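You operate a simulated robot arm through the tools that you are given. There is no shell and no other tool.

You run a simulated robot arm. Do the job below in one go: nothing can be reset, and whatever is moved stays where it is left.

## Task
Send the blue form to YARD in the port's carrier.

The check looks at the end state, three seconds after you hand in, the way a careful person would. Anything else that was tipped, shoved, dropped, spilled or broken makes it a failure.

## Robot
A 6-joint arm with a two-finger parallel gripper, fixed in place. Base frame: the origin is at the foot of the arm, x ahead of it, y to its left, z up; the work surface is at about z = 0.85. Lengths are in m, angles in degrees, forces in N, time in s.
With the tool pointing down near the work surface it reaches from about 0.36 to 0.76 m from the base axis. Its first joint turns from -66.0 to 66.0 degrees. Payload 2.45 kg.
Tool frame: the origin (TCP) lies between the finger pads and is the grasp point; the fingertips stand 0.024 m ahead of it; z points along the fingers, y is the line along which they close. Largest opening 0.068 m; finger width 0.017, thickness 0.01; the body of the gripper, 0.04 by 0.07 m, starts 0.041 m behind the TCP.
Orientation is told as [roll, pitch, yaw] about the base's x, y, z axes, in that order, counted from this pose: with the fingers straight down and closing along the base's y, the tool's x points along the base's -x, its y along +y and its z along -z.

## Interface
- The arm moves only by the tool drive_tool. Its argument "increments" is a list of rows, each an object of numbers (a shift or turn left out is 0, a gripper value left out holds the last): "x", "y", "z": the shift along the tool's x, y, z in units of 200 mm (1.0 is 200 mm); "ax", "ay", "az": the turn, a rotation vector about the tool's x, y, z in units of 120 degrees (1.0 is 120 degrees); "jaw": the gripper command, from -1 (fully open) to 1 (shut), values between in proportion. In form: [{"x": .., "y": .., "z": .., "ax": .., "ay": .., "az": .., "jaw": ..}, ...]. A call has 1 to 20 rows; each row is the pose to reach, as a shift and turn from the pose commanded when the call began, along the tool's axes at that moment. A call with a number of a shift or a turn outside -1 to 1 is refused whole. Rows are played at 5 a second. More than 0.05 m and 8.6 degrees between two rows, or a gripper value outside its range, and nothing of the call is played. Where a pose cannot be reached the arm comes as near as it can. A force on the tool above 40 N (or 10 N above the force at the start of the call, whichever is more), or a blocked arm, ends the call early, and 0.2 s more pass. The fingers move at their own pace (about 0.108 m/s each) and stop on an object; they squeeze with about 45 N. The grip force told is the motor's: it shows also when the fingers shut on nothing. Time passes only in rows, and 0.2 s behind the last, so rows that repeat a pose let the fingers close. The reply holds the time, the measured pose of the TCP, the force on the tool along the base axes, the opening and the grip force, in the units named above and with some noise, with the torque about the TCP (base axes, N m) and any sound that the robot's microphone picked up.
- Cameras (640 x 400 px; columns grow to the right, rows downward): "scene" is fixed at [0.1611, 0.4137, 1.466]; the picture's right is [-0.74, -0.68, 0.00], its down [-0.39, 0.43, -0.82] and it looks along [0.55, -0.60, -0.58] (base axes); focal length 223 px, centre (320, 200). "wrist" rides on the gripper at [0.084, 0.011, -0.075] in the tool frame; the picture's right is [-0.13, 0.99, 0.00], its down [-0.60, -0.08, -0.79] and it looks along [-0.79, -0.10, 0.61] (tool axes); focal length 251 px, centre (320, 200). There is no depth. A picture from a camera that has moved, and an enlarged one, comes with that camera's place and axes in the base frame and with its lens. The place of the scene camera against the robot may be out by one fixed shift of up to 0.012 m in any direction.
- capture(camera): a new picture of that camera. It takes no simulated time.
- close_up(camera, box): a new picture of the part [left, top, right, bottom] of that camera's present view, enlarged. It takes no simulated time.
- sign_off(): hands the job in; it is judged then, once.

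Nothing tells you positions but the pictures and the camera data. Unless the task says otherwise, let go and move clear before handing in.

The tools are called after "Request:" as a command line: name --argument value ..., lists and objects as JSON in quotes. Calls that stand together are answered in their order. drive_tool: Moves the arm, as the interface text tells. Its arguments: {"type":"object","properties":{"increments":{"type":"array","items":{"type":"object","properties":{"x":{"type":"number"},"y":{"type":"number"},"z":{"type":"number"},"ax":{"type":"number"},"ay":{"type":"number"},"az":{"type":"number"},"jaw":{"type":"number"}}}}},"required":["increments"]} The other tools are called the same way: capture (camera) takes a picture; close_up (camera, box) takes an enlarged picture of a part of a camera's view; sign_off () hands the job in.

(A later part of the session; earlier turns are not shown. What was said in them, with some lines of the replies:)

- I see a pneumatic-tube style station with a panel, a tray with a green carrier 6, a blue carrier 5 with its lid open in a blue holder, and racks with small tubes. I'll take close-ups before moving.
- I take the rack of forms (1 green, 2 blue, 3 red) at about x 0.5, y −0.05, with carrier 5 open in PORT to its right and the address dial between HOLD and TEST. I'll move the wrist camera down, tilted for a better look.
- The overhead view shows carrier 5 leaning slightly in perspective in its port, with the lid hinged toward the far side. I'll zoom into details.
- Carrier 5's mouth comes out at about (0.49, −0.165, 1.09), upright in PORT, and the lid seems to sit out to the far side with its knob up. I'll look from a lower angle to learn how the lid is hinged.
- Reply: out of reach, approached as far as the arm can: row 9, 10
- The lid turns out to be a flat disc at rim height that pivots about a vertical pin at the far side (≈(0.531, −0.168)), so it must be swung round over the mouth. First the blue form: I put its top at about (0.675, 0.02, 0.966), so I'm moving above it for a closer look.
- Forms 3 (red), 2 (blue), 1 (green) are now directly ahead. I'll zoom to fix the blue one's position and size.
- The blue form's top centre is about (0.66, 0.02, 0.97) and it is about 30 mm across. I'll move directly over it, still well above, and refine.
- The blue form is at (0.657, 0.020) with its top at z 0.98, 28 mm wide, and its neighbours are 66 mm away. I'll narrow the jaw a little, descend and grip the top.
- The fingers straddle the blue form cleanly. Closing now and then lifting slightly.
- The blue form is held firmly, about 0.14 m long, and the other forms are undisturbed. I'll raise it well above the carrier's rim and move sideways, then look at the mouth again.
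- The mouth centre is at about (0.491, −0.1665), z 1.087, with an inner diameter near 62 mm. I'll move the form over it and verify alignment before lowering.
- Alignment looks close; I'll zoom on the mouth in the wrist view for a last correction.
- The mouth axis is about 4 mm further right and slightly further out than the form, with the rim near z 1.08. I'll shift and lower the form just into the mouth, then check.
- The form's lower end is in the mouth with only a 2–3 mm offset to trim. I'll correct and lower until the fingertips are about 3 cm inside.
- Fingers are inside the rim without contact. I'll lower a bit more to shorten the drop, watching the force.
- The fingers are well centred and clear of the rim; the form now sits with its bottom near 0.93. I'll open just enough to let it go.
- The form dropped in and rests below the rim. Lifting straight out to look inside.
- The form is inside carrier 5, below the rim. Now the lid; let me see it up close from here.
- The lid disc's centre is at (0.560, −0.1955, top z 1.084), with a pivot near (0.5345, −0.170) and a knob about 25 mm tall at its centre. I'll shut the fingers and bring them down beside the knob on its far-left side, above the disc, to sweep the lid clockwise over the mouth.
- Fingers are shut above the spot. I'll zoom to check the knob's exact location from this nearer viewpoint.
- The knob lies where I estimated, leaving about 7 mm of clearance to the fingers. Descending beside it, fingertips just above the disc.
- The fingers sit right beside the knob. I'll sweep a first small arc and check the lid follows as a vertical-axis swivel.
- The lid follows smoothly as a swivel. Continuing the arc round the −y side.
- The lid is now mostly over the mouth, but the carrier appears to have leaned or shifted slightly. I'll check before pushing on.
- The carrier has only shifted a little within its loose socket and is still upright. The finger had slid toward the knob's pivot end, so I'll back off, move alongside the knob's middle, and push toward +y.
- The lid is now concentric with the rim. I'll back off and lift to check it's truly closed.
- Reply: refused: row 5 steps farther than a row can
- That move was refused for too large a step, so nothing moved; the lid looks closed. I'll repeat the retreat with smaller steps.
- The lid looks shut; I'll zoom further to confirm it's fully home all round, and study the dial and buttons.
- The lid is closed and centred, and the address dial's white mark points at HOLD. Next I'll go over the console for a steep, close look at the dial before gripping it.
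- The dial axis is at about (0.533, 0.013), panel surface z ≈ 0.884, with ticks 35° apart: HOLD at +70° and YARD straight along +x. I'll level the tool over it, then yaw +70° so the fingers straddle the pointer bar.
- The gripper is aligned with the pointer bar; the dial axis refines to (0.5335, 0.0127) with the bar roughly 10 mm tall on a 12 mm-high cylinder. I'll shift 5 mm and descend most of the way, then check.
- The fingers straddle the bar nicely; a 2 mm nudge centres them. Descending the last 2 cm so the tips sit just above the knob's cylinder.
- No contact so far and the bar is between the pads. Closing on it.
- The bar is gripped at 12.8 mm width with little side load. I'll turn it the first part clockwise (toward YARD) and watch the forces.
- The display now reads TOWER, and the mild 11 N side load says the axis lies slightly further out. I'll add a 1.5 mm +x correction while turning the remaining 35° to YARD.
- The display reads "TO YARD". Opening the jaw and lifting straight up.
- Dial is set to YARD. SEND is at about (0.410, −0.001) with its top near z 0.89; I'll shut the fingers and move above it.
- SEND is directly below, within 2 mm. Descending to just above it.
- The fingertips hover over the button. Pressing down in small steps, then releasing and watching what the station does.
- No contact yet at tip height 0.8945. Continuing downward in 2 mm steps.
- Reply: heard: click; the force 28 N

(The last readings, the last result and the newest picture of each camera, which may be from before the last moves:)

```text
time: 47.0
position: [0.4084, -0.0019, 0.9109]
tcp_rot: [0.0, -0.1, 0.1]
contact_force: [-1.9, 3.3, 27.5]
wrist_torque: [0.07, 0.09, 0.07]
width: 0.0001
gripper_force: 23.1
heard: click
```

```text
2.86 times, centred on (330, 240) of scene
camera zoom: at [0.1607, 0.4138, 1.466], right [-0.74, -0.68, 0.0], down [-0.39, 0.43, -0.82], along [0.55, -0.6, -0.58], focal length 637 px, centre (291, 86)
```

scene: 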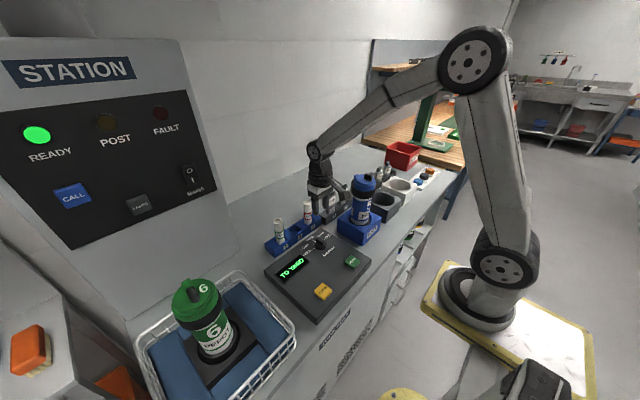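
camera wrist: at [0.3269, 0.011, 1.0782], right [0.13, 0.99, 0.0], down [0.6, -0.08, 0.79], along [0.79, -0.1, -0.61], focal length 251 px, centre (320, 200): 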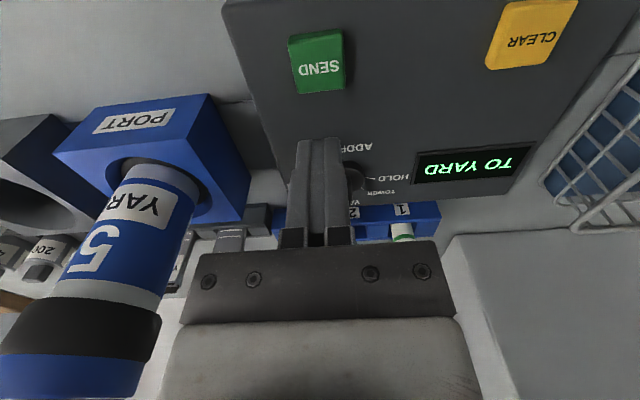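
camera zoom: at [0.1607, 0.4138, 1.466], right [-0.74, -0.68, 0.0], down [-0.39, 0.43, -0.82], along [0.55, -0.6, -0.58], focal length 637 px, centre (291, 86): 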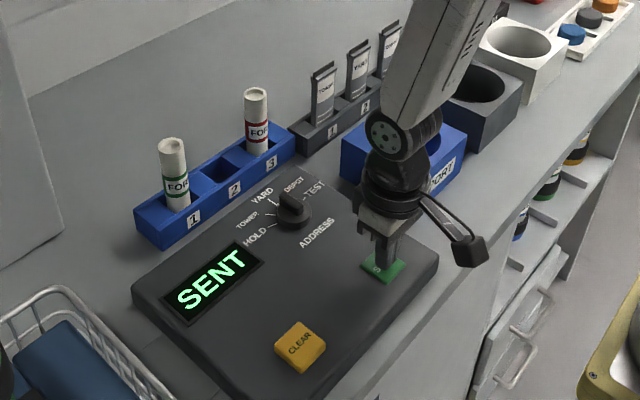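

A click was heard, the display reads SENT, and the carrier has left the port. I'll lift clear and check everything.

Request:
drive_tool --increments '[{"z": -0.1}, {"z": -0.3}, {"z": -0.5}, {"z": -0.7}, {"z": -0.9}, {"z": -0.9}]'

Request:
capture --camera "scene"

Request:
close_up --camera "scene" --box '[250, 150, 430, 320]'

Request:
close_up --camera "scene" --box '[0, 40, 240, 240]'

Request:
capture --camera "wrist"

```text
time: 48.4
position: [0.4082, -0.0008, 1.0906]
tcp_rot: [0.0, 0.1, 0.1]
contact_force: [-0.3, 0.2, 1.0]
wrist_torque: [-0.01, -0.02, -0.01]
width: 0.0
gripper_force: 23.7
```

```text
taken
```

scene: 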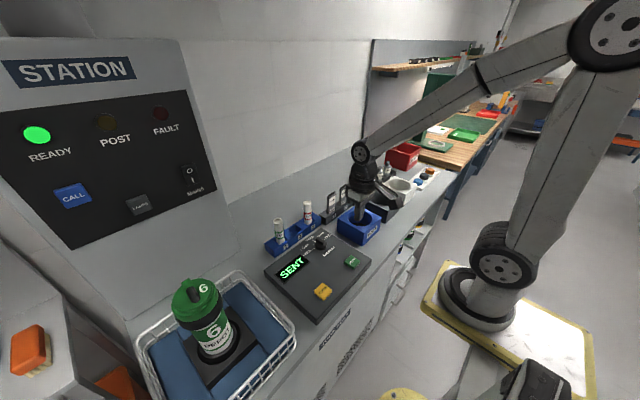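

```text
2.35 times, centred on (340, 235) of scene
camera zoom: at [0.1611, 0.4137, 1.466], right [-0.74, -0.68, 0.0], down [-0.39, 0.43, -0.82], along [0.55, -0.6, -0.58], focal length 524 px, centre (273, 118)
```

zoom: 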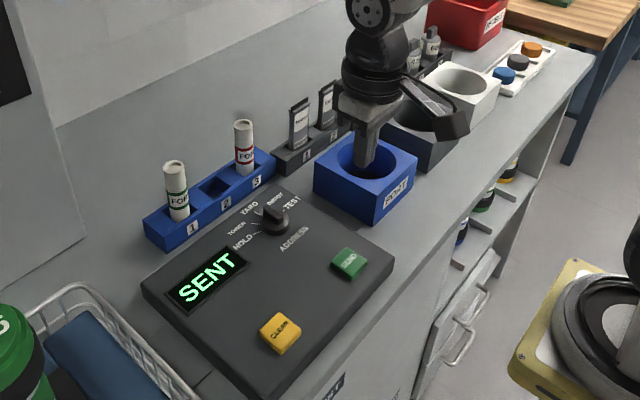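

```text
2.00 times, centred on (120, 140) of scene
camera zoom: at [0.1611, 0.4137, 1.466], right [-0.74, -0.68, 0.0], down [-0.39, 0.43, -0.82], along [0.55, -0.6, -0.58], focal length 446 px, centre (720, 320)
```

zoom: 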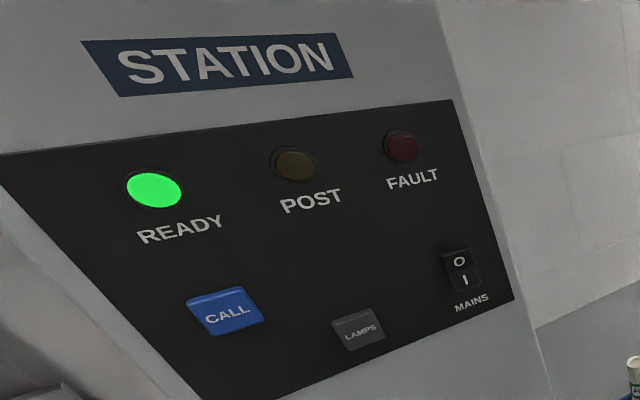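

```text
taken
camera wrist: at [0.3247, 0.0083, 1.1662], right [0.13, 0.99, 0.0], down [0.6, -0.08, 0.79], along [0.79, -0.1, -0.61], focal length 251 px, centre (320, 200)
```

wrist: 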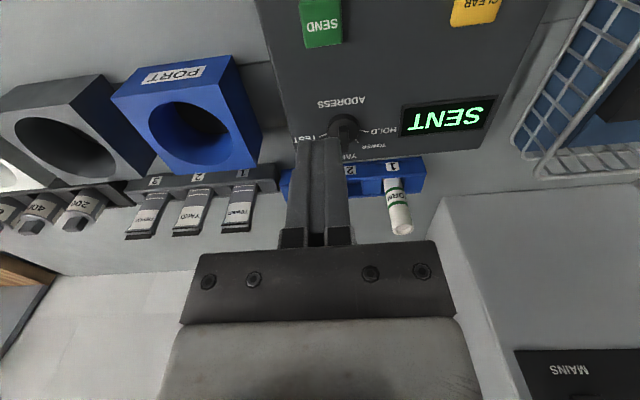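

The display reads SENT, the port is empty and the FAULT lamp is dark. The other forms, tags, weights and carrier 6 are where they were, and the arm is clear, so I'm handing in.

Request:
sign_off

```text
The job is handed in.
```

The blue form has gone to YARD in carrier 5, the carrier that was in the port. After I pressed SEND the display changed to "SENT" and the port was empty.

- **Loading:** I took form 2 (the blue-banded one) from its rack, lowered it into the open carrier, let it drop the last few centimetres, and swung the lid shut over it. The carrier shifted slightly in its loose socket while I pushed the lid, but it stayed upright.
- **Addressing:** I turned the dial from HOLD to YARD, and the display read "TO YARD" before I pressed SEND.
- **Afterwards:** In the last pictures READY was lit and FAULT was dark. The other forms, the tags, the weights and carrier 6 looked undisturbed. The gripper was empty and clear of everything when I handed in.
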